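You operate a simulated robot arm through the tools that you are given. There is no shell and no other tool. Be economical: measure what you need, move in short steps, check, and stop when the job is done.

The job below is to be done with a simulated two-armed robot. You get a single attempt, and the scene is never put back.

Task
Pick up the press disc with one hand, pass it to the other hand and put it on the end worktop.

Only the result counts: the job must be done as asked and must still hold three seconds after the hand-in. Knocking over, shifting, dropping, spilling or breaking anything else fails it.

Robot
Two 7-joint arms with two-finger parallel grippers on one trunk, on a base that drives. Base frame: it is fixed to the floor where the robot stands at the start and does not move with it; the origin is under the middle of the robot, x ahead of it, y to its left, z up; the surface under the hand at the start is at about z = 900. Readings come in mm, degrees, newtons and seconds.
The left shoulder is at the start at [50, 177, 1204], the right one opposite. With the tool pointing down near the work surface each hand reaches from about 220 to 700 mm from the robot's upright axis, wherever it stands, measured 20 degrees to its own side. Places, roughly: end worktop [-700, 1000, 900]. Payload 3.43 kg a hand.
The TCP of each hand is the grasp point between the finger pads, 34 mm short of the fingertips. In the tool frame z runs along the fingers and y along their closing line. The gripper opens to 128 mm. The fingers are 24 mm wide and 12 mm thick; the gripper's body (48 by 130 mm) begins 96 mm behind the TCP.
Orientation is that of the tool frame in the base frame, as a unit quaternion [x, y, z, w]. With the fingers straight down and closing along the base's y, the tool's x points along the base's -x, its y along +y and its z along -z.

Tools
- The arms move only by the tool apply_moves. It takes "left_increments", "right_increments" or both (then of equal length, played together; a hand with none holds still); each is text: rows parted by semicolons, each of 6 numbers parted by spaces: the shift along the tool's x, y, z in units of 50 mm (1.0 is 50 mm), then the turn, a rotation vector about the tool's x, y, z in units of 5 degrees (1.0 is 5 degrees). In form: tx ty tz rx ry rz; .... A call has 1 to 12 rows; each row shifts and turns the commanded pose from where the row before left it, along the tool's axes as they then stand. "left_claw" and "right_claw" are, for a hand that has rows, the opening, from 0 (shut) to 1 (fully open), set as the call begins (left out, the last holds). A call with a number of a shift or a turn outside -1 to 1 is refused whole. A row lasts 0.2 s, in which the tool goes at most 50 mm and 8.6 degrees; a call with a longer step from one row to the next is refused whole, and so is a gripper value outside its range. A pose out of reach is approached as far as the arm can. The call stops where the force on the tool passes 40 N (or 10 N more than at its start, if that is more) or the arm is blocked; 0.2 s more then pass. The fingers move at their own pace (about 108 mm/s each) and stop on an object; they squeeze with about 21 N. The grip force told is the motor's: it shows also when the fingers shut on nothing. Time passes only in rows, and 0.2 s behind the last, so rows that do not move let the fingers close. It gives the time, the measured TCP pose, the force on the tool (base axes), the opening and the grip force at its end, in the units of the frame above (readings bear some noise), with the torque about the TCP (base axes, N m) and any sound that the robot's microphone picked up.
- Cameras (640 x 400 px; columns grow to the right, rows downward): "scene" is now at [159.3, 18.3, 1379.2]; the picture's right is [0.20, -0.98, 0.00], its down [-0.43, -0.09, -0.90] and it looks along [0.88, 0.18, -0.44] (base axes); focal length 278 px, centre (320, 200). "left" rides on the left gripper at [76, 11, -160] in its tool frame; the picture's right is [-0.15, 0.99, 0.00], its down [-0.88, -0.13, -0.46] and it looks along [-0.45, -0.07, 0.89] (tool axes); focal length 234 px, centre (320, 200). "right" rides on the right gripper at [76, -11, -160] in its tool frame; the picture's right is [0.15, 0.99, 0.00], its down [-0.88, 0.13, -0.46] and it looks along [-0.45, 0.07, 0.89] (tool axes); focal length 234 px, centre (320, 200). There is no depth. A picture from a camera that has moved, and an enlarged one, comes with that camera's place and axes in the base frame and with its lens.
- get_image(camera): a new picture of that camera. No time passes.
- raise_lower(by): slides the trunk up (or, below 0, down) by that many mm; the arms and the scene camera ride with it, the base frame stays. It gives what a move gives, with no picture.
- roll_base(legs): drives the robot by 1 to 6 legs, each [ahead, turn to the left] in mm and degrees, along the robot's own axes; the way and the turn of a leg run together, so that a leg with both is an arc; at most 1500 mm and 180 degrees a leg. The arms and the cameras ride along, it lands a little off, and it stops where it bumps. It gives what a move gives.
- head_to(pan, tilt): turns the head with the scene camera to pan (to the left, within 80 degrees either way) and tilt (down, from -29 to 69), counted from straight ahead of the robot. It gives what a move gives.
- enlarge(camera, box): a new picture of the part [left, top, right, bottom] of that camera's present view, enlarged. No time passes.
- sign_off(): hands the job in; it is judged then, once.

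Work in short steps. Places have to be worked out from the pictures, the camera data and where the tool is seen: move nearer, look again, correct. Check each grasp and each placing, and mend what went wrong. You have 120 turns and 108 pictures in all, those below and enlarged ones among them. Open the grippers and draw the arms clear of the work before you hand the job in, unless the task says otherwise; then end with one line.

The tools are called after ">>>" as name(argument=value, ...) on one line, values as JSON. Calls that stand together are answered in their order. apply_moves: Moves the arms, as the interface text tells. Its arguments: {"type":"object","properties":{"left_increments":{"type":"string"},"left_claw":{"type":"number"},"right_increments":{"type":"string"},"right_claw":{"type":"number"}},"required":[]} The other tools are called the same way: raise_lower (by) slides the trunk up or down; roll_base (legs) drives the base; head_to (pan, tilt) turns the head that bears the scene camera; get_image (camera) takes a picture; enlarge (camera, box) takes an enlarged picture of a part of a camera's view; sign_off () hands the job in.

At the start:

```text
t: 0.0
left_tcp_pos: [376.5, 226.3, 1203.3]
left_orientation: [0.0, 1.0, 0.0, -0.001]
left_force: [-0.8, -0.9, -0.3]
left_torque: [0.0, 0.0, 0.01]
left_opening: 128.1
left_gripper_force: 0.1
right_tcp_pos: [438.3, -39.8, 1131.0]
right_orientation: [-0.001, 1.0, 0.0, 0.0]
right_force: [-1.1, -0.4, -0.5]
right_torque: [-0.01, 0.0, 0.01]
right_opening: 127.9
right_gripper_force: 0.1
trunk travel left (down, up): [-375.0, 26.0]
robot x, y, heading: [1.0, -0.5, -0.1]
head pan, tilt: [11.7, 25.8]
```

scene: 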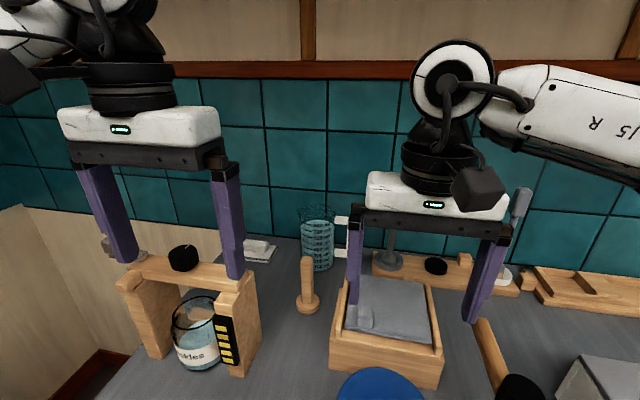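
right: 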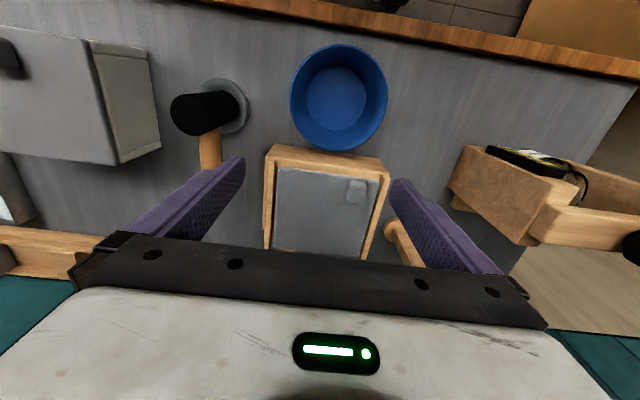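
left: 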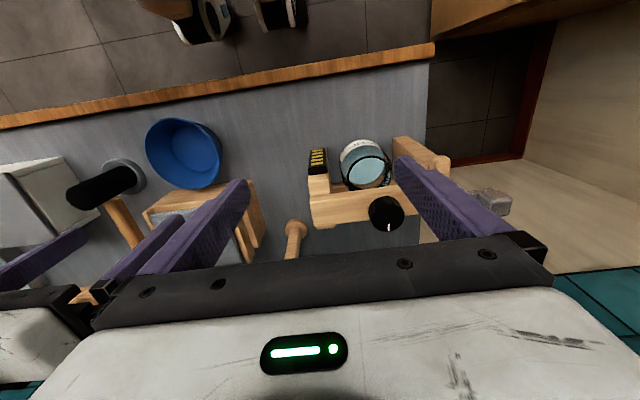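

I first need to identify the press disc, so I enlarge parts of the scene around the jar and the board behind.

>>> enlarge(camera="scene", box=[80, 200, 320, 400])

>>> enlarge(camera="scene", box=[300, 200, 640, 400])

>>> enlarge(camera="left", box=[280, 120, 520, 270])

```text
2.00 times, centred on (200, 300) of scene
camera zoom: at [159.3, 18.3, 1379.2], right [0.2, -0.98, 0.0], down [-0.43, -0.09, -0.9], along [0.88, 0.18, -0.44], focal length 557 px, centre (560, 0)
```

zoom: 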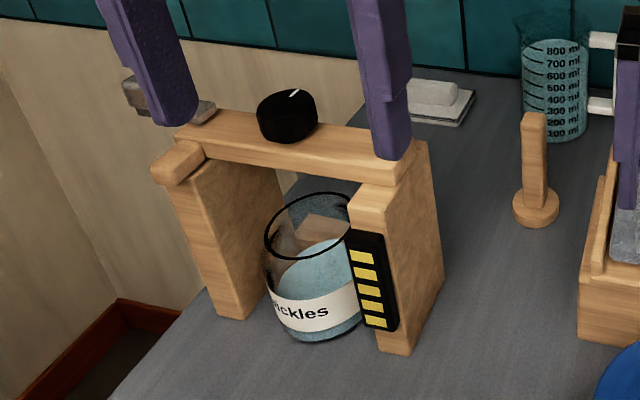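

```text
1.88 times, centred on (470, 300) of scene
camera zoom: at [159.3, 18.3, 1379.2], right [0.2, -0.98, 0.0], down [-0.43, -0.09, -0.9], along [0.88, 0.18, -0.44], focal length 524 px, centre (38, 12)
```

zoom: 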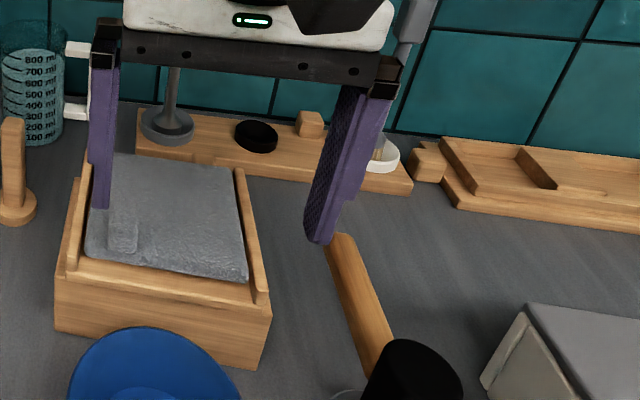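

```text
2.67 times, centred on (400, 195) of left
camera zoom: at [302.0, 237.3, 1362.7], right [0.15, 0.99, 0.0], down [0.88, -0.13, 0.46], along [0.45, -0.07, -0.89], focal length 624 px, centre (107, 213)
```

zoom: 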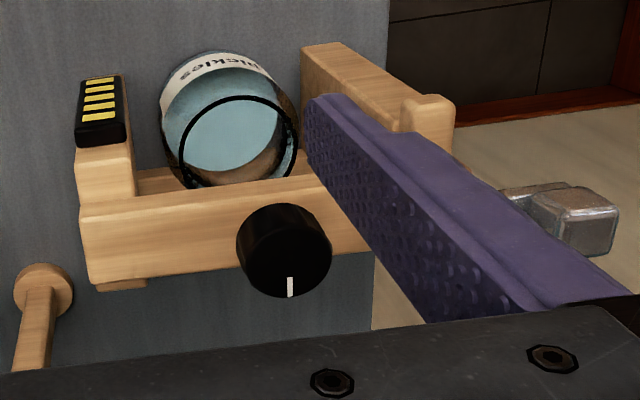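

The metal disc-with-rod on the rack at the back and the black puck are candidates. I raise the right hand (free space) to get a clear view of the rack.

>>> apply_moves(right_increments="0 0 -1 0 0 0;0 -1 -1 0 0 0;0 -1 -1 0 0 0;0 -1 0 0 0 0;0 -1 0 0 0 0")

>>> head_to(pan=0, tilt=25)

>>> get_image(camera="scene")

>>> get_image(camera="right")

```text
refused: row 2 steps farther than a row can; nothing moved
```

```text
t: 0.7
left_tcp_pos: [377.4, 226.4, 1204.8]
left_orientation: [0.0, 1.0, -0.002, 0.0]
left_force: [0.4, -0.5, 0.2]
left_torque: [-0.02, 0.0, -0.03]
left_opening: 127.8
left_gripper_force: 0.1
right_tcp_pos: [438.6, -39.5, 1131.8]
right_orientation: [0.0, 1.0, 0.001, 0.0]
right_force: [-0.6, -0.3, -0.6]
right_torque: [0.01, -0.03, 0.0]
right_opening: 128.3
right_gripper_force: 0.0
trunk travel left (down, up): [-375.0, 26.0]
robot x, y, heading: [2.8, -1.0, 0.1]
head pan, tilt: [0.0, 25.0]
```

```text
101 pictures are left
camera scene: at [161.4, -0.2, 1380.6], right [0.0, -1.0, 0.0], down [-0.42, 0.0, -0.91], along [0.91, 0.0, -0.42], focal length 278 px, centre (320, 200)
```

scene: 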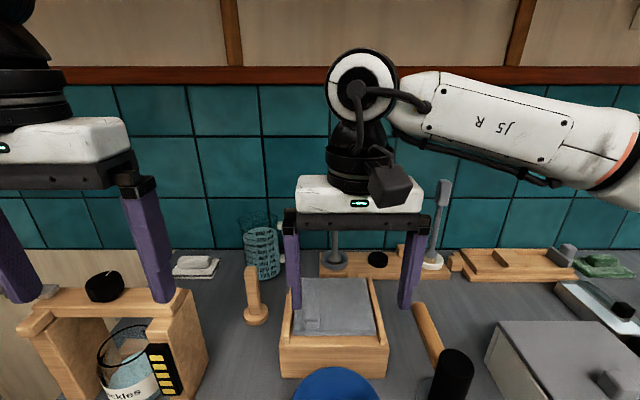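

```text
100 pictures are left
camera right: at [363.1, -51.5, 1290.9], right [-0.15, 0.99, 0.0], down [0.88, 0.13, 0.46], along [0.45, 0.07, -0.89], focal length 234 px, centre (320, 200)
```

right: 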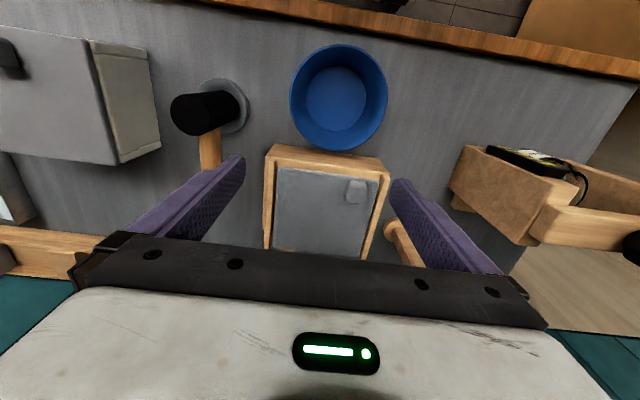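

I move the right arm up and aside in single-axis steps, and look again.

>>> apply_moves(right_increments="0 0 -1 0 0 0;0 -1 0 0 0 0;0 -1 0 0 0 0;0 -1 0 0 0 0;0 -1 0 0 0 0;0 -1 0 0 0 0;0 -1 0 0 0 0")

>>> enlarge(camera="scene", box=[160, 180, 480, 380])

>>> enlarge(camera="scene", box=[400, 200, 640, 400])

```text
t: 2.3
left_tcp_pos: [378.3, 226.3, 1204.5]
left_orientation: [0.0, 1.0, -0.001, 0.0]
left_force: [0.2, 0.3, 0.0]
left_torque: [-0.01, -0.01, 0.0]
left_opening: 127.8
left_gripper_force: 0.1
right_tcp_pos: [437.2, -343.4, 1182.3]
right_orientation: [0.0, 1.0, 0.001, 0.001]
right_force: [-0.2, 0.2, 0.5]
right_torque: [0.01, -0.03, 0.01]
right_opening: 128.1
right_gripper_force: 0.1
trunk travel left (down, up): [-375.0, 26.0]
robot x, y, heading: [3.6, -0.4, -0.1]
head pan, tilt: [0.0, 25.0]
```

```text
2.00 times, centred on (320, 280) of scene
camera zoom: at [161.0, -1.2, 1380.6], right [0.0, -1.0, 0.0], down [-0.42, 0.0, -0.91], along [0.91, 0.0, -0.42], focal length 557 px, centre (320, 40)
```

zoom: 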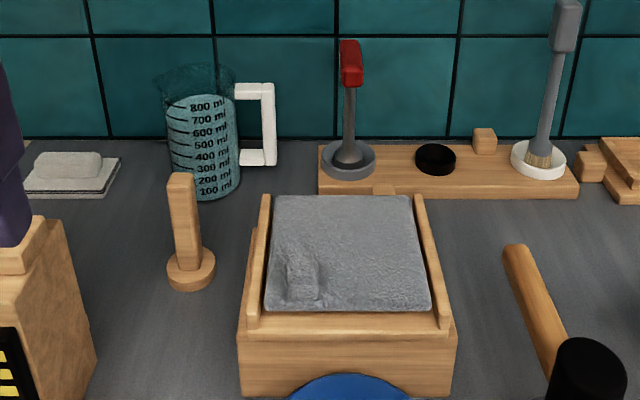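

```text
2.00 times, centred on (520, 300) of scene
camera zoom: at [161.0, -1.2, 1380.6], right [0.0, -1.0, 0.0], down [-0.42, 0.0, -0.91], along [0.91, 0.0, -0.42], focal length 557 px, centre (-80, 0)
```

zoom: 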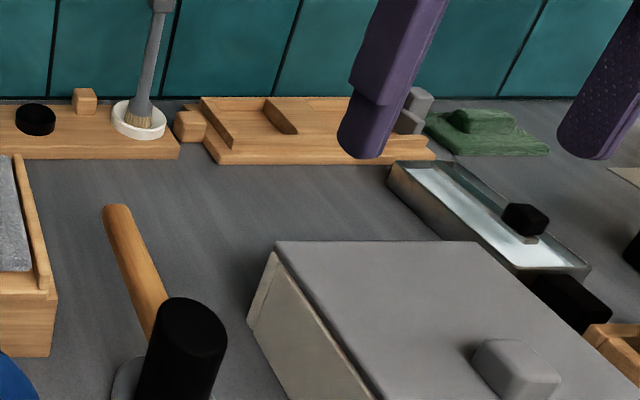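

The wooden disc with an upright handle, near the pickle jar, looks like a pickle press disc. I check the rest of the worktop and the end worktop before deciding.

>>> get_image(camera="right")

>>> head_to(pan=-45, tilt=35)

>>> get_image(camera="scene")

>>> head_to(pan=10, tilt=60)

>>> get_image(camera="scene")

>>> head_to(pan=80, tilt=25)

>>> get_image(camera="scene")

```text
97 pictures are left
camera right: at [361.8, -354.1, 1341.5], right [-0.15, 0.99, 0.0], down [0.88, 0.13, 0.46], along [0.45, 0.07, -0.89], focal length 234 px, centre (320, 200)
```

right: 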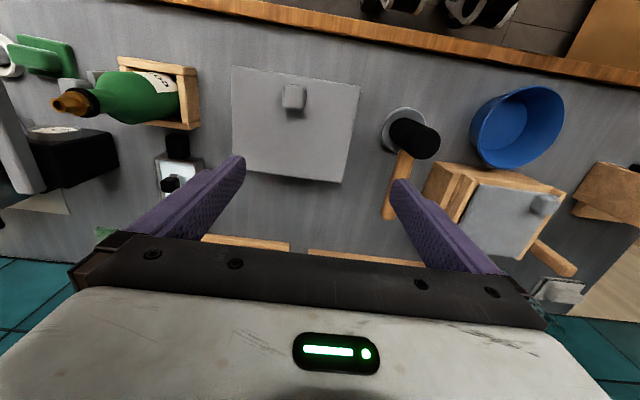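

```text
t: 3.5
left_tcp_pos: [376.9, 225.7, 1202.5]
left_orientation: [0.0, 1.0, 0.001, 0.0]
left_force: [0.6, 0.1, 0.3]
left_torque: [0.02, -0.01, 0.01]
left_opening: 128.1
left_gripper_force: 0.1
right_tcp_pos: [437.8, -339.3, 1182.4]
right_orientation: [0.0, 1.0, 0.001, 0.0]
right_force: [0.0, 0.3, -1.0]
right_torque: [0.01, -0.02, 0.0]
right_opening: 128.1
right_gripper_force: 0.0
trunk travel left (down, up): [-375.0, 26.0]
robot x, y, heading: [0.3, -2.3, 0.1]
head pan, tilt: [-45.0, 35.0]
```

```text
96 pictures are left
camera scene: at [131.6, -62.5, 1364.8], right [-0.71, -0.71, 0.0], down [-0.41, 0.41, -0.82], along [0.58, -0.58, -0.57], focal length 278 px, centre (320, 200)
```

scene: 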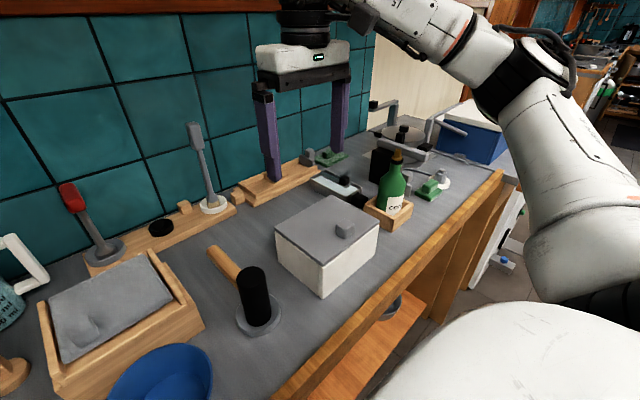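

```text
t: 4.7
left_tcp_pos: [378.1, 226.4, 1203.2]
left_orientation: [0.0, 1.0, 0.0, 0.0]
left_force: [0.1, -0.5, 0.1]
left_torque: [0.01, -0.01, 0.02]
left_opening: 128.0
left_gripper_force: 0.1
right_tcp_pos: [437.6, -340.0, 1182.0]
right_orientation: [0.0, 1.0, 0.001, 0.001]
right_force: [-0.4, 0.3, -0.2]
right_torque: [-0.01, -0.01, -0.04]
right_opening: 128.0
right_gripper_force: 0.1
trunk travel left (down, up): [-375.0, 26.0]
robot x, y, heading: [-1.7, 0.9, -0.2]
head pan, tilt: [10.0, 60.0]
```

```text
95 pictures are left
camera scene: at [135.0, 11.2, 1330.5], right [0.17, -0.98, 0.0], down [-0.85, -0.15, -0.5], along [0.49, 0.09, -0.87], focal length 278 px, centre (320, 200)
```

scene: 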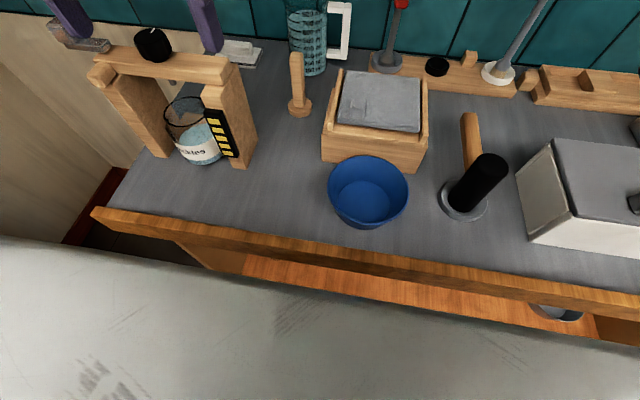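

```text
t: 6.1
left_tcp_pos: [377.0, 226.2, 1203.8]
left_orientation: [0.0, 1.0, 0.0, 0.0]
left_force: [-0.4, 0.0, -0.4]
left_torque: [-0.04, 0.02, 0.01]
left_opening: 128.2
left_gripper_force: 0.0
right_tcp_pos: [438.2, -340.4, 1182.5]
right_orientation: [0.001, 1.0, 0.001, 0.0]
right_force: [-0.5, -0.4, -0.2]
right_torque: [-0.02, 0.0, -0.02]
right_opening: 128.1
right_gripper_force: 0.0
trunk travel left (down, up): [-375.0, 26.0]
robot x, y, heading: [1.2, 0.0, -0.0]
head pan, tilt: [80.0, 25.0]
```

```text
94 pictures are left
camera scene: at [85.4, 90.4, 1380.5], right [0.98, -0.17, 0.0], down [-0.07, -0.42, -0.91], along [0.16, 0.89, -0.42], focal length 278 px, centre (320, 200)
```

scene: 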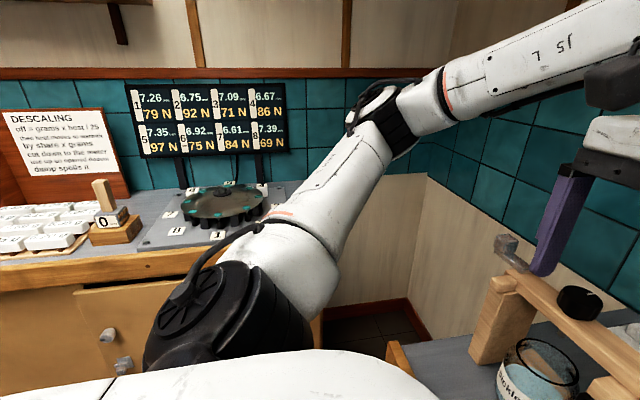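

Two candidates: the gray disc with a black handle and the wooden disc with an upright handle. I look closer at both.

>>> head_to(pan=-20, tilt=45)

>>> enlarge(camera="scene", box=[240, 100, 440, 225])

>>> enlarge(camera="right", box=[340, 80, 580, 230])

>>> head_to(pan=15, tilt=40)

>>> get_image(camera="scene")

```text
t: 7.9
left_tcp_pos: [378.0, 225.9, 1203.8]
left_orientation: [-0.001, 1.0, 0.0, -0.001]
left_force: [0.0, 0.2, 0.4]
left_torque: [0.01, -0.02, 0.03]
left_opening: 128.1
left_gripper_force: 0.2
right_tcp_pos: [437.4, -340.6, 1182.4]
right_orientation: [0.0, 1.0, 0.001, 0.0]
right_force: [-0.2, 0.7, -0.2]
right_torque: [0.0, 0.0, 0.0]
right_opening: 128.2
right_gripper_force: 0.0
trunk travel left (down, up): [-375.0, 26.0]
robot x, y, heading: [-1.7, 0.9, 0.1]
head pan, tilt: [-20.0, 45.0]
```

```text
3.20 times, centred on (340, 162) of scene
camera zoom: at [145.7, -28.1, 1350.0], right [-0.34, -0.94, 0.0], down [-0.66, 0.24, -0.71], along [0.66, -0.24, -0.71], focal length 891 px, centre (256, 320)
```

zoom: 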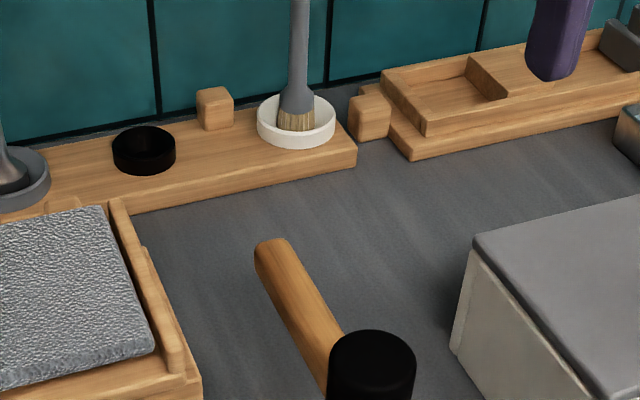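

```text
2.67 times, centred on (460, 155) of right
camera zoom: at [362.4, -352.2, 1341.8], right [-0.15, 0.99, 0.0], down [0.88, 0.13, 0.46], along [0.45, 0.07, -0.89], focal length 624 px, centre (-53, 320)
```

zoom: 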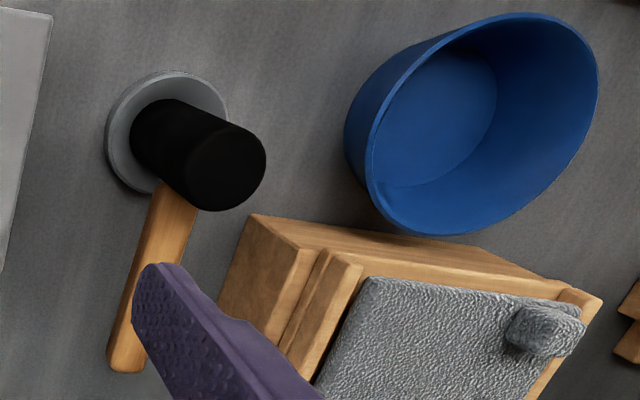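

```text
t: 8.9
left_tcp_pos: [376.5, 226.6, 1204.0]
left_orientation: [0.0, 1.0, 0.0, 0.0]
left_force: [-0.5, 0.0, -0.1]
left_torque: [-0.01, -0.01, 0.02]
left_opening: 127.9
left_gripper_force: 0.1
right_tcp_pos: [438.3, -339.4, 1182.9]
right_orientation: [0.0, 1.0, 0.001, 0.0]
right_force: [0.4, 0.8, -0.1]
right_torque: [0.0, 0.02, -0.02]
right_opening: 128.0
right_gripper_force: 0.2
trunk travel left (down, up): [-375.0, 26.0]
robot x, y, heading: [-1.3, 4.6, 0.3]
head pan, tilt: [15.0, 40.0]
```

```text
91 pictures are left
camera scene: at [151.4, 21.6, 1357.2], right [0.26, -0.97, 0.0], down [-0.62, -0.17, -0.77], along [0.74, 0.2, -0.64], focal length 278 px, centre (320, 200)
```

scene: 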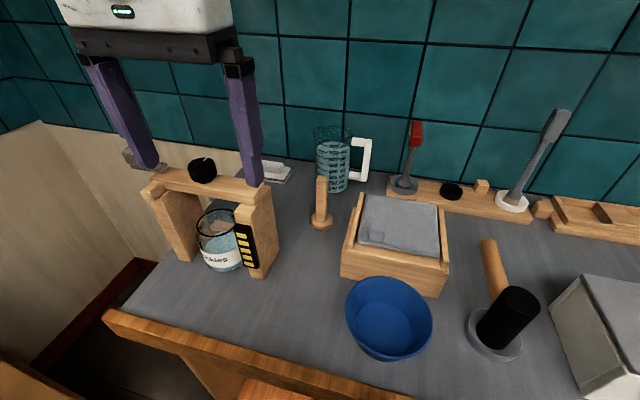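

The wooden disc with the upright handle (the pickle press's) is the press disc: its base is near [599, 140, 900] and its handle top near z≈1030. I bring the left hand over it, high, with a narrowed opening.

>>> apply_moves(left_increments="-0.89 -0.34 0 0 0 0;-0.89 -0.34 0 0 0 0;-0.89 -0.34 0 0 0 0;-0.89 -0.34 0 0 0 0;-0.89 -0.34 0 0 0 0;0 0 0 0 0 0", left_claw=0.6)

>>> get_image(camera="scene")

>>> get_image(camera="left")

```text
t: 10.3
left_tcp_pos: [600.5, 143.7, 1204.0]
left_orientation: [0.0, 1.0, 0.0, 0.0]
left_force: [0.1, -0.5, -0.3]
left_torque: [-0.04, -0.03, -0.02]
left_opening: 76.7
left_gripper_force: 0.0
right_tcp_pos: [437.0, -338.2, 1182.8]
right_orientation: [0.001, 1.0, 0.001, 0.0]
right_force: [-0.9, 0.8, 0.0]
right_torque: [-0.09, -0.02, -0.01]
right_opening: 128.0
right_gripper_force: 0.0
trunk travel left (down, up): [-375.0, 26.0]
robot x, y, heading: [-0.3, 0.2, -0.1]
head pan, tilt: [15.0, 40.0]
```

```text
90 pictures are left
camera scene: at [151.2, 23.5, 1357.2], right [0.26, -0.97, 0.0], down [-0.62, -0.17, -0.77], along [0.74, 0.2, -0.64], focal length 278 px, centre (320, 200)
```

scene: 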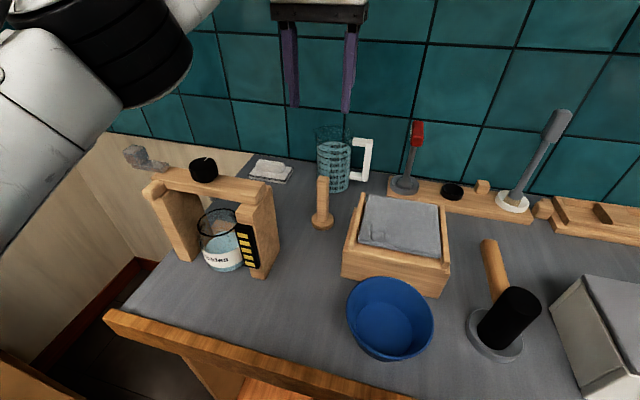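

```text
89 pictures are left
camera left: at [524.5, 155.4, 1363.1], right [0.15, 0.99, 0.0], down [0.88, -0.13, 0.46], along [0.45, -0.07, -0.89], focal length 234 px, centre (320, 200)
```

left: 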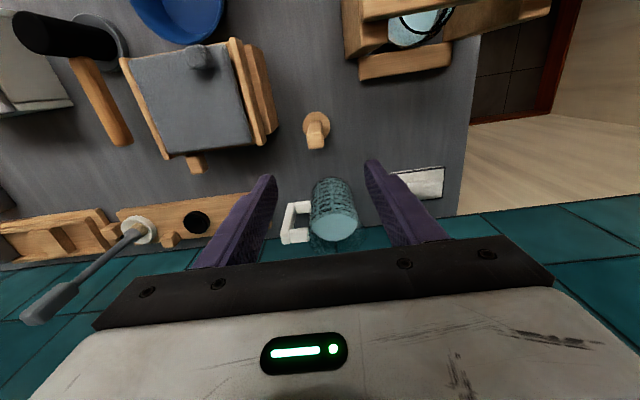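

The wrist view agrees: the disc is near [592, 138]. I enlarge it to get the handle's top and its orientation.

>>> enlarge(camera="left", box=[270, 90, 366, 150])

>>> enlarge(camera="scene", box=[272, 160, 368, 240])

```text
6.67 times, centred on (318, 120) of left
camera zoom: at [524.5, 155.4, 1363.1], right [0.15, 0.99, 0.0], down [0.88, -0.13, 0.46], along [0.45, -0.07, -0.89], focal length 1561 px, centre (333, 733)
```

zoom: 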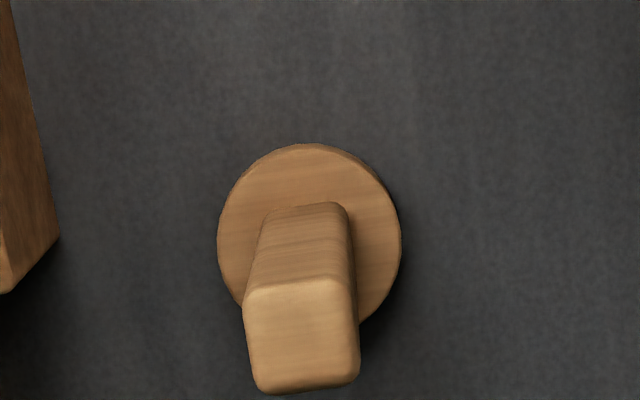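

```text
5.00 times, centred on (320, 200) of scene
camera zoom: at [151.2, 23.5, 1357.2], right [0.26, -0.97, 0.0], down [-0.62, -0.17, -0.77], along [0.74, 0.2, -0.64], focal length 1392 px, centre (320, 200)
```

zoom: 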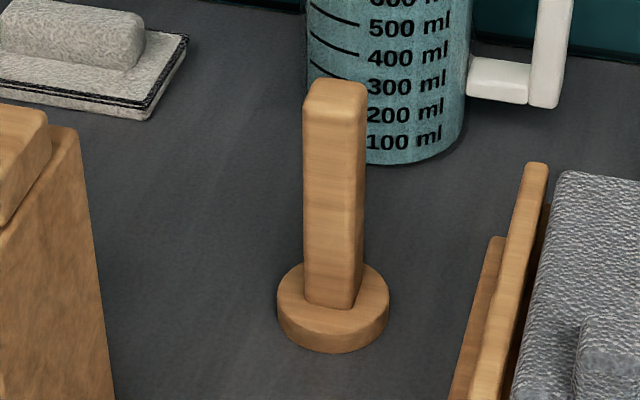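

The handle is about 24 mm square, aligned with the axes, centred at [596, 137] with its top at z≈1033. I lower the left hand to TCP z≈1015 around it.

>>> apply_moves(left_increments="0.08 -0.13 0.75 0 0 0;0 0 0.75 0 0 0;0 0 0.75 0 0 0;0 0 0.75 0 0 0;0 0 0.76 0 0 0;0 0 0 0 0 0")

>>> enlarge(camera="scene", box=[240, 100, 400, 240])

>>> get_image(camera="left")

```text
t: 11.7
left_tcp_pos: [597.1, 135.0, 1014.9]
left_orientation: [0.001, 1.0, 0.0, 0.0]
left_force: [0.7, 0.2, 0.0]
left_torque: [0.0, 0.01, -0.02]
left_opening: 77.1
left_gripper_force: 0.0
right_tcp_pos: [436.9, -340.1, 1183.6]
right_orientation: [0.0, 1.0, 0.0, 0.001]
right_force: [0.1, -0.5, -0.7]
right_torque: [0.0, -0.03, 0.02]
right_opening: 127.9
right_gripper_force: 0.2
trunk travel left (down, up): [-375.0, 26.0]
robot x, y, heading: [-3.6, -1.6, -0.1]
head pan, tilt: [15.0, 40.0]
```

```text
2.86 times, centred on (320, 170) of scene
camera zoom: at [151.2, 21.6, 1357.3], right [0.26, -0.97, 0.0], down [-0.62, -0.17, -0.77], along [0.74, 0.2, -0.64], focal length 796 px, centre (320, 286)
```

zoom: 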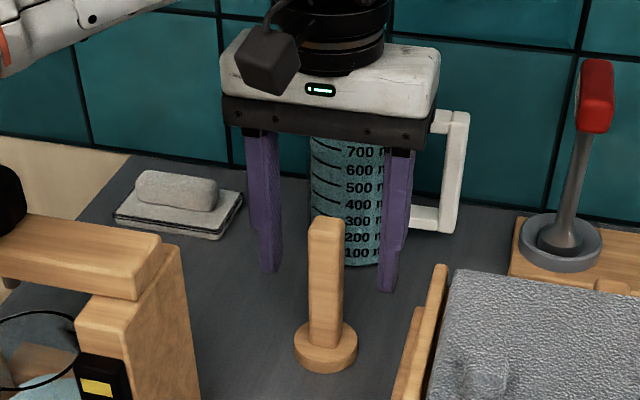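

```text
85 pictures are left
camera left: at [521.5, 145.3, 1174.4], right [0.15, 0.99, 0.0], down [0.88, -0.13, 0.46], along [0.45, -0.07, -0.89], focal length 234 px, centre (320, 200)
```

left: 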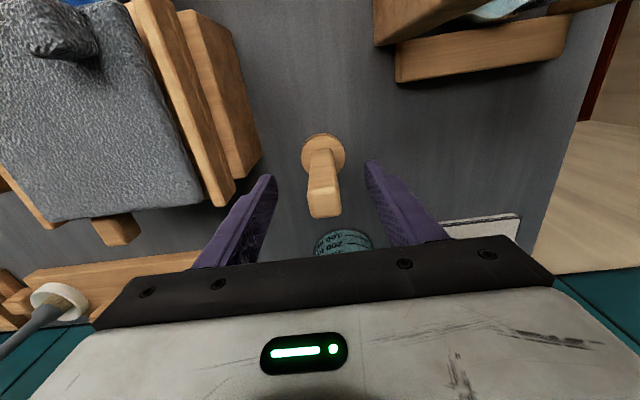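

The readings and both views place the handle between the pads. I close the left gripper.

>>> apply_moves(left_increments="0 0 0 0 0 0;0 0 0 0 0 0;0 0 0 0 0 0;0 0 0 0 0 0", left_claw=0)

```text
t: 12.7
left_tcp_pos: [597.6, 134.3, 1015.2]
left_orientation: [0.0, 1.0, 0.0, 0.001]
left_force: [-0.7, 0.1, 0.7]
left_torque: [-0.05, 0.02, -0.02]
left_opening: 23.7
left_gripper_force: 20.8
right_tcp_pos: [437.5, -340.4, 1182.3]
right_orientation: [-0.001, 1.0, 0.0, -0.001]
right_force: [0.6, -0.5, 0.4]
right_torque: [0.02, -0.01, 0.01]
right_opening: 127.8
right_gripper_force: 0.1
trunk travel left (down, up): [-375.0, 26.0]
robot x, y, heading: [2.6, 1.8, -0.0]
head pan, tilt: [15.0, 40.0]
```

The grip is firm at 23.7 mm. I lift straight up about 220 mm.

>>> apply_moves(left_increments="0 0 -0.3 0 0 0;0 0 -0.6 0 0 0;0 0 -0.9 0 0 0;0 0 -0.9 0 0 0;0 0 -0.9 0 0 0;0 0 -0.8 0 0 0;0 0 0 0 0 0")

>>> get_image(camera="scene")

```text
t: 14.3
left_tcp_pos: [591.6, 135.8, 1233.6]
left_orientation: [0.0, 1.0, -0.001, 0.001]
left_force: [0.7, 0.0, -0.3]
left_torque: [0.0, 0.0, -0.01]
left_opening: 23.6
left_gripper_force: 20.8
left hand out of reach, approached as far as the arm can: row 6
right_tcp_pos: [437.7, -340.9, 1182.4]
right_orientation: [0.0, 1.0, 0.0, 0.0]
right_force: [-0.3, 0.0, -0.5]
right_torque: [0.01, 0.0, 0.03]
right_opening: 128.0
right_gripper_force: 0.1
trunk travel left (down, up): [-375.0, 26.0]
robot x, y, heading: [2.0, -1.5, -0.2]
head pan, tilt: [15.0, 40.0]
```

```text
84 pictures are left
camera scene: at [152.0, 22.6, 1357.1], right [0.26, -0.97, 0.0], down [-0.62, -0.17, -0.77], along [0.74, 0.2, -0.64], focal length 278 px, centre (320, 200)
```

scene: 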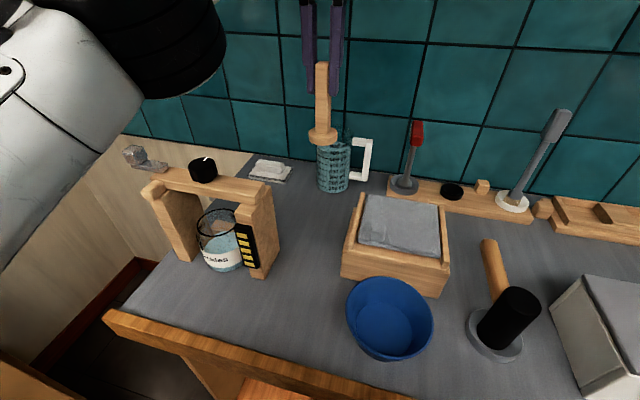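

The disc hangs cleanly. I bring it to about x=500, y=40 with the left hand while pitching the right hand up 60° (to 30° below horizontal, pointing forward) out at its side.

>>> apply_moves(left_increments="0.16 -0.16 0 0 0 0;0.16 -0.16 0 0 0 0;0.16 -0.16 0 0 0 0;0.16 -0.16 0 0 0 0;0.16 -0.16 0 0 0 0;0.16 -0.16 0 0 0 0;0.16 -0.16 0 0 0 0;0.16 -0.16 0 0 0 0;0.16 -0.16 0 0 0 0;0.16 -0.16 0 0 0 0;0.16 -0.16 0 0 0 0;0.16 -0.16 0 0 0 0", right_increments="0 0 0 0 -1 0;0 0 0 0 -1 0;0 0 0 0 -1 0;0 0 0 0 -1 0;0 0 0 0 -1 0;0 0 0 0 -1 0;0 0 0 0 -1 0;0 0 0 0 -1 0;0 0 0 0 -1 0;0 0 0 0 -1 0;0 0 0 0 -1 0;0 0 0 0 -1 0", right_claw=0.55)

>>> get_image(camera="scene")

>>> get_image(camera="right")

```text
t: 16.9
left_tcp_pos: [492.8, 38.4, 1234.1]
left_orientation: [0.0, 1.0, -0.001, 0.0]
left_force: [-0.7, -1.0, -1.0]
left_torque: [-0.01, 0.01, -0.03]
left_opening: 23.4
left_gripper_force: 21.0
right_tcp_pos: [437.2, -339.7, 1181.2]
right_orientation: [0.001, 0.865, 0.0, 0.502]
right_force: [0.4, 0.3, 0.4]
right_torque: [0.01, -0.05, 0.02]
right_opening: 70.5
right_gripper_force: 0.0
trunk travel left (down, up): [-375.0, 26.0]
robot x, y, heading: [1.3, 3.8, 0.3]
head pan, tilt: [15.0, 40.0]
```

```text
83 pictures are left
camera scene: at [151.0, 21.6, 1357.3], right [0.26, -0.97, 0.0], down [-0.62, -0.17, -0.77], along [0.74, 0.2, -0.64], focal length 278 px, centre (320, 200)
```

scene: 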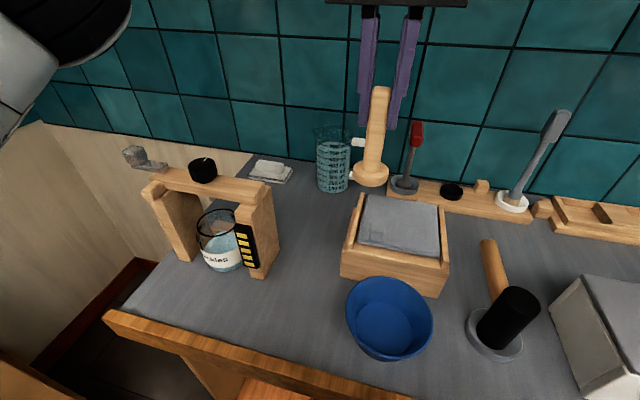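

```text
82 pictures are left
camera right: at [262.4, -351.4, 1195.0], right [-0.07, 0.99, -0.13], down [0.04, 0.13, 0.99], along [1.0, 0.07, -0.05], focal length 234 px, centre (320, 200)
```

right: 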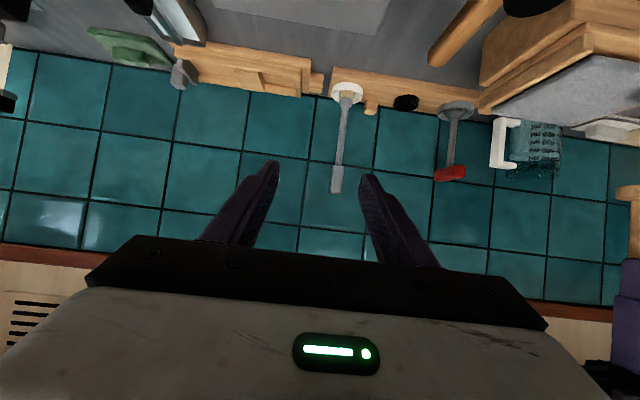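

To leave the right wrist more room, I move the left hand ahead to x≈565, z≈1210, and start bringing the right hand across to y≈40 at x≈430, lower.

>>> apply_moves(left_increments="-0.5 0 0.16 0 0 0;-0.5 0 0.16 0 0 0;-0.45 0 0.16 0 0 0;0 0 0 0 0 0", right_increments="0.35 0.5 0.12 0 0 0;0.34 0.8 0.12 0 0 0;0 0.9 0 0 0 0;0 0.9 0 0 0 0")

>>> apply_moves(right_increments="0 0.9 0 0 0 0;0 0.9 0 0 0 0;0 0.9 0 0 0 0;0 0.9 0 0 0 0;0 0.8 0 0 0 0;0 0 0 0 0 0")

>>> get_image(camera="right")

>>> get_image(camera="scene")

```text
t: 17.9
left_tcp_pos: [567.1, 39.7, 1210.5]
left_orientation: [0.0, 1.0, -0.001, 0.001]
left_force: [-0.7, 0.1, 0.2]
left_torque: [-0.03, -0.01, 0.01]
left_opening: 23.5
left_gripper_force: 20.9
right_tcp_pos: [471.0, -192.3, 1161.3]
right_orientation: [0.001, 0.865, -0.001, 0.501]
right_force: [0.0, 0.4, 0.6]
right_torque: [-0.02, 0.0, -0.03]
right_opening: 70.3
right_gripper_force: 0.0
right hand out of reach, approached as far as the arm can: row 1, 2, 3
trunk travel left (down, up): [-375.0, 26.0]
robot x, y, heading: [-1.2, -2.5, -0.2]
head pan, tilt: [15.0, 40.0]
```

```text
t: 19.3
left_tcp_pos: [567.3, 38.0, 1211.9]
left_orientation: [-0.001, 1.0, 0.0, 0.0]
left_force: [0.4, -0.4, -1.5]
left_torque: [0.01, 0.02, 0.04]
left_opening: 23.4
left_gripper_force: 20.9
right_tcp_pos: [470.1, 24.9, 1161.0]
right_orientation: [0.002, 0.866, 0.0, 0.5]
right_force: [0.2, 0.3, 0.9]
right_torque: [-0.01, -0.01, -0.01]
right_opening: 70.4
right_gripper_force: 0.1
trunk travel left (down, up): [-375.0, 26.0]
robot x, y, heading: [0.7, 0.3, 0.3]
head pan, tilt: [15.0, 40.0]
```

```text
81 pictures are left
camera right: at [294.9, 13.8, 1175.3], right [-0.07, 0.99, -0.13], down [0.04, 0.13, 0.99], along [1.0, 0.07, -0.05], focal length 234 px, centre (320, 200)
```

right: 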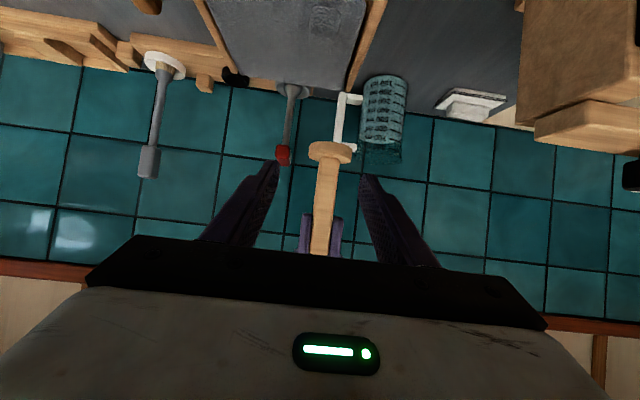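

```text
80 pictures are left
camera scene: at [151.6, 21.1, 1357.2], right [0.26, -0.97, 0.0], down [-0.62, -0.17, -0.77], along [0.74, 0.2, -0.64], focal length 278 px, centre (320, 200)
```

scene: 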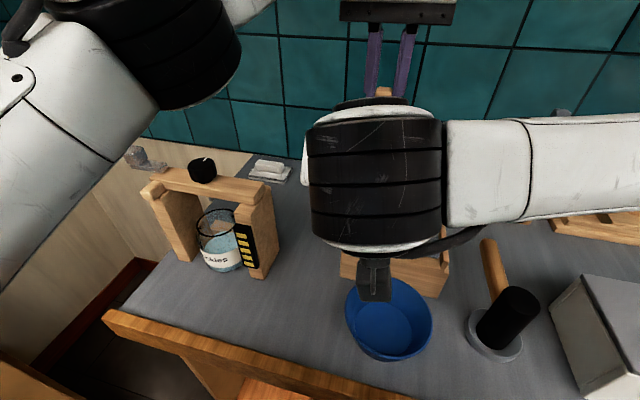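

The right hand is at [470, 25, 1161] and the handle stands nicely ahead of its fingers. I align in y and z, then advance 97 mm horizontally around the lower handle.

>>> apply_moves(right_increments="0.24 0.26 0.14 0 0 0;-0.242 0 0.42 0 0 0;-0.242 0 0.42 0 0 0;-0.242 0 0.42 0 0 0;-0.242 0 0.42 0 0 0;0 0 0 0 0 0")

>>> get_image(camera="right")

```text
t: 20.7
left_tcp_pos: [567.3, 39.8, 1210.3]
left_orientation: [0.0, 1.0, 0.0, -0.001]
left_force: [-0.6, 0.4, -1.3]
left_torque: [0.0, 0.04, 0.0]
left_opening: 23.5
left_gripper_force: 21.0
right_tcp_pos: [567.4, 39.7, 1145.7]
right_orientation: [0.001, 0.865, 0.0, 0.501]
right_force: [0.4, 0.5, -0.3]
right_torque: [0.01, 0.01, -0.03]
right_opening: 70.4
right_gripper_force: 0.0
trunk travel left (down, up): [-375.0, 26.0]
robot x, y, heading: [2.4, -0.1, -0.1]
head pan, tilt: [15.0, 40.0]
```

```text
79 pictures are left
camera right: at [392.1, 27.4, 1160.9], right [-0.07, 0.99, -0.13], down [0.04, 0.13, 0.99], along [1.0, 0.07, -0.05], focal length 234 px, centre (320, 200)
```

right: 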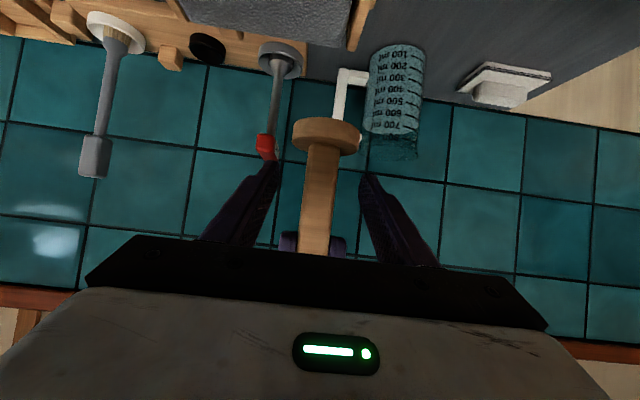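

The lower handle is centred between the right pads, clear of the disc and the left tips. I close the right gripper while the left holds.

>>> apply_moves(right_increments="0 0 0 0 0 0;0 0 0 0 0 0;0 0 0 0 0 0;0 0 0 0 0 0", right_claw=0)

>>> get_image(camera="right")

```text
t: 21.7
left_tcp_pos: [566.7, 39.1, 1210.1]
left_orientation: [0.0, 1.0, -0.001, -0.001]
left_force: [-1.7, 4.0, -1.2]
left_torque: [0.15, 0.03, -0.03]
left_opening: 23.6
left_gripper_force: 21.0
right_tcp_pos: [566.6, 40.1, 1146.5]
right_orientation: [0.0, 0.866, 0.001, 0.501]
right_force: [0.7, -3.0, 0.8]
right_torque: [0.05, 0.04, 0.08]
right_opening: 23.6
right_gripper_force: 21.4
trunk travel left (down, up): [-375.0, 26.0]
robot x, y, heading: [0.4, 0.7, -0.2]
head pan, tilt: [15.0, 40.0]
```

```text
78 pictures are left
camera right: at [392.0, 27.3, 1160.7], right [-0.07, 0.99, -0.13], down [0.04, 0.13, 0.99], along [1.0, 0.07, -0.05], focal length 234 px, centre (320, 200)
```

right: 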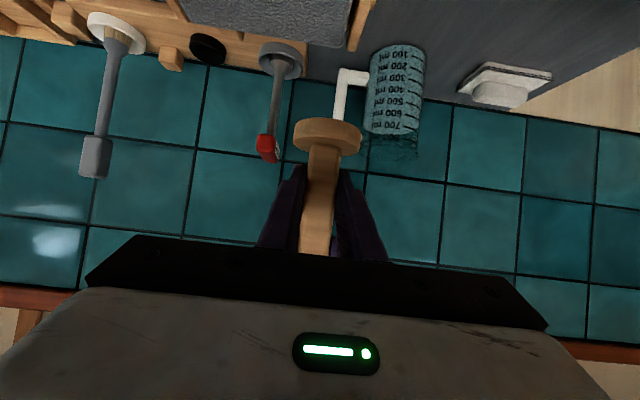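

Both hands hold it at 23.6 mm. I open the left gripper and draw it straight up, clear of the handle.

>>> apply_moves(left_increments="0 0 0 0 0 0;0 0 0 0 0 0;0 0 0 0 0 0", left_claw=0.6)

>>> apply_moves(left_increments="0.2 0 -0.4 0 0 0;0.5 0 -0.5 0 0 0;0.5 0.5 -0.5 0 0 0;0.6 0.7 0 0 0 0;0.6 0.7 0 0 0 0;0.6 0.7 0 0 0 0;0 0 0 0 0 0")

>>> get_image(camera="right")

```text
t: 22.5
left_tcp_pos: [567.1, 38.4, 1211.2]
left_orientation: [0.001, 1.0, 0.0, -0.001]
left_force: [-0.6, 0.7, 0.0]
left_torque: [-0.02, 0.0, 0.03]
left_opening: 76.9
left_gripper_force: 0.1
right_tcp_pos: [567.3, 39.3, 1147.1]
right_orientation: [0.0, 0.866, 0.001, 0.5]
right_force: [-0.5, 0.0, -0.7]
right_torque: [-0.03, 0.04, 0.01]
right_opening: 23.5
right_gripper_force: 20.7
trunk travel left (down, up): [-375.0, 26.0]
robot x, y, heading: [-2.8, -3.1, 0.1]
head pan, tilt: [15.0, 40.0]
```

```text
t: 24.1
left_tcp_pos: [417.3, 169.7, 1279.4]
left_orientation: [0.0, 1.0, 0.001, 0.0]
left_force: [-0.6, -0.6, 0.0]
left_torque: [0.01, -0.02, -0.02]
left_opening: 76.7
left_gripper_force: 0.0
right_tcp_pos: [567.4, 38.3, 1146.9]
right_orientation: [0.002, 0.866, 0.0, 0.5]
right_force: [0.1, -0.6, -1.9]
right_torque: [0.01, -0.02, 0.04]
right_opening: 23.3
right_gripper_force: 21.0
trunk travel left (down, up): [-375.0, 26.0]
robot x, y, heading: [-2.8, -1.9, 0.0]
head pan, tilt: [15.0, 40.0]
```

```text
77 pictures are left
camera right: at [392.4, 26.7, 1160.6], right [-0.07, 0.99, -0.12], down [0.05, 0.13, 0.99], along [1.0, 0.07, -0.05], focal length 234 px, centre (320, 200)
```

right: 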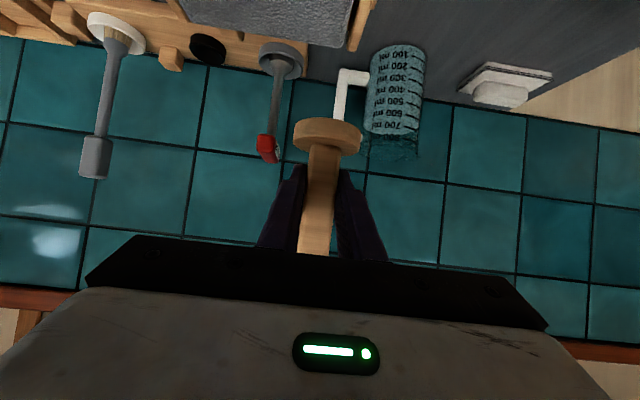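

The right hand alone holds the disc now. I draw the right hand in and up (away from the worktop items), tuck the left hand a bit, and look to the left toward the end worktop.

>>> apply_moves(right_increments="-0.3 -0.3 -0.2 0 0 0;-0.3 -0.4 -0.3 0 0 0;0.24 -0.4 -0.42 0 0 0;0.24 -0.4 -0.42 0 0 0;0.24 -0.4 -0.42 0 0 0;0.24 -0.4 -0.42 0 0 0;0 0 0 0 0 0")

>>> head_to(pan=80, tilt=15)

>>> get_image(camera="scene")

>>> head_to(pan=-80, tilt=30)

>>> get_image(camera="scene")

```text
t: 25.7
left_tcp_pos: [417.2, 169.4, 1279.8]
left_orientation: [0.0, 1.0, 0.0, 0.0]
left_force: [1.0, 0.4, 0.6]
left_torque: [0.02, -0.03, 0.0]
left_opening: 76.8
left_gripper_force: 0.1
right_tcp_pos: [464.7, -77.9, 1185.1]
right_orientation: [0.001, 0.866, 0.0, 0.5]
right_force: [-0.5, -0.3, -1.0]
right_torque: [-0.03, 0.01, -0.02]
right_opening: 23.4
right_gripper_force: 21.0
trunk travel left (down, up): [-375.0, 26.0]
robot x, y, heading: [0.1, -0.0, 0.0]
head pan, tilt: [15.0, 40.0]
```

```text
t: 27.0
left_tcp_pos: [416.4, 169.9, 1280.7]
left_orientation: [0.0, 1.0, 0.0, 0.0]
left_force: [-0.1, -0.5, 0.0]
left_torque: [-0.02, 0.0, -0.01]
left_opening: 76.8
left_gripper_force: 0.1
right_tcp_pos: [463.0, -75.9, 1186.2]
right_orientation: [0.0, 0.866, 0.001, 0.5]
right_force: [0.0, 0.5, -0.4]
right_torque: [0.0, -0.02, 0.0]
right_opening: 23.6
right_gripper_force: 20.3
trunk travel left (down, up): [-375.0, 26.0]
robot x, y, heading: [-3.6, -2.7, 0.2]
head pan, tilt: [80.0, 15.0]
```

```text
76 pictures are left
camera scene: at [85.6, 91.7, 1396.8], right [0.98, -0.17, 0.0], down [-0.05, -0.26, -0.97], along [0.17, 0.95, -0.26], focal length 278 px, centre (320, 200)
```

scene: 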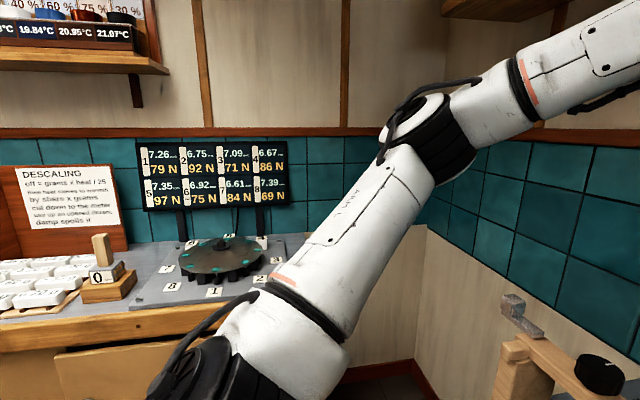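

```text
t: 29.5
left_tcp_pos: [416.3, 168.8, 1280.4]
left_orientation: [0.0, 1.0, 0.001, 0.0]
left_force: [0.0, 0.2, -0.9]
left_torque: [-0.03, 0.02, 0.03]
left_opening: 76.7
left_gripper_force: 0.1
right_tcp_pos: [462.5, -75.0, 1186.2]
right_orientation: [0.0, 0.866, 0.001, 0.5]
right_force: [0.4, 0.6, -1.0]
right_torque: [-0.01, -0.02, -0.02]
right_opening: 23.6
right_gripper_force: 20.8
trunk travel left (down, up): [-375.0, 26.0]
robot x, y, heading: [0.6, -0.2, -0.2]
head pan, tilt: [-80.0, 30.0]
```

```text
75 pictures are left
camera scene: at [85.1, -89.4, 1372.6], right [-0.98, -0.17, 0.0], down [-0.09, 0.49, -0.87], along [0.15, -0.85, -0.5], focal length 278 px, centre (320, 200)
```

scene: 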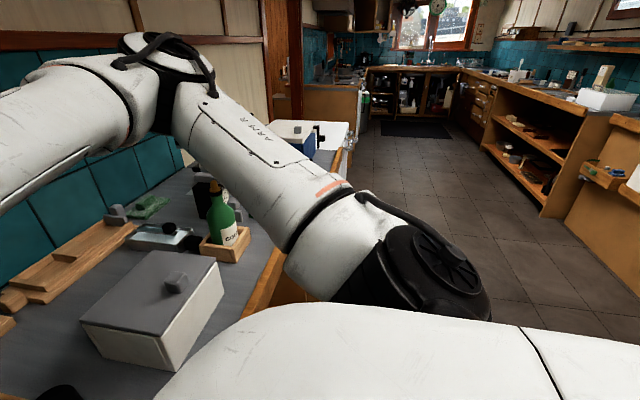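

The aisle behind looks free (the opposite counter is around x≈-1500) and the end worktop's front edge is around y≈710. I back up 600 mm, then turn left 90°.

>>> roll_base(legs=[[-600, 0], [0, 45]])

>>> head_to(pan=45, tilt=25)

>>> get_image(camera="scene")

```text
t: 35.0
left_tcp_pos: [-429.1, 415.9, 1280.1]
left_orientation: [-0.384, 0.924, 0.0, 0.0]
left_force: [-0.3, 0.9, 0.1]
left_torque: [0.03, -0.04, 0.0]
left_opening: 76.7
left_gripper_force: 0.0
right_tcp_pos: [-225.1, 274.6, 1185.6]
right_orientation: [-0.331, 0.8, 0.191, 0.462]
right_force: [0.1, -0.3, -1.1]
right_torque: [-0.01, -0.01, 0.0]
right_opening: 23.7
right_gripper_force: 20.9
trunk travel left (down, up): [-375.0, 26.0]
robot x, y, heading: [-603.9, -0.1, 44.9]
head pan, tilt: [-80.0, 30.0]
```

```text
t: 37.0
left_tcp_pos: [-430.2, 416.1, 1280.1]
left_orientation: [-0.383, 0.924, 0.0, -0.001]
left_force: [0.9, -1.0, -0.2]
left_torque: [0.01, -0.01, -0.02]
left_opening: 76.8
left_gripper_force: 0.0
right_tcp_pos: [-224.1, 275.7, 1186.1]
right_orientation: [-0.332, 0.8, 0.192, 0.461]
right_force: [0.5, 0.7, 0.1]
right_torque: [-0.02, 0.0, 0.03]
right_opening: 23.7
right_gripper_force: 21.3
trunk travel left (down, up): [-375.0, 26.0]
robot x, y, heading: [-605.7, 1.3, 45.0]
head pan, tilt: [45.0, 25.0]
```

```text
74 pictures are left
camera scene: at [-555.9, 141.9, 1380.6], right [1.0, 0.0, 0.0], down [0.0, -0.42, -0.91], along [0.0, 0.91, -0.42], focal length 278 px, centre (320, 200)
```

scene: 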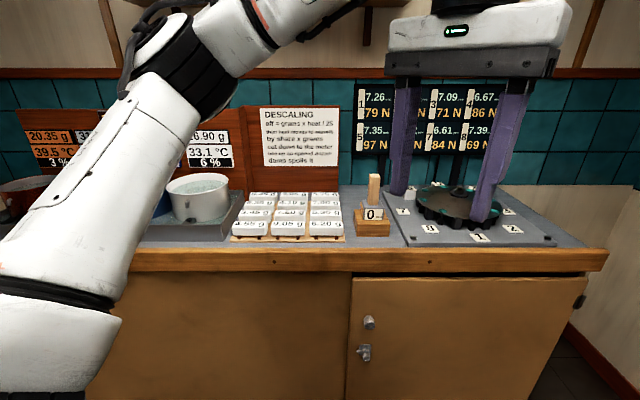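

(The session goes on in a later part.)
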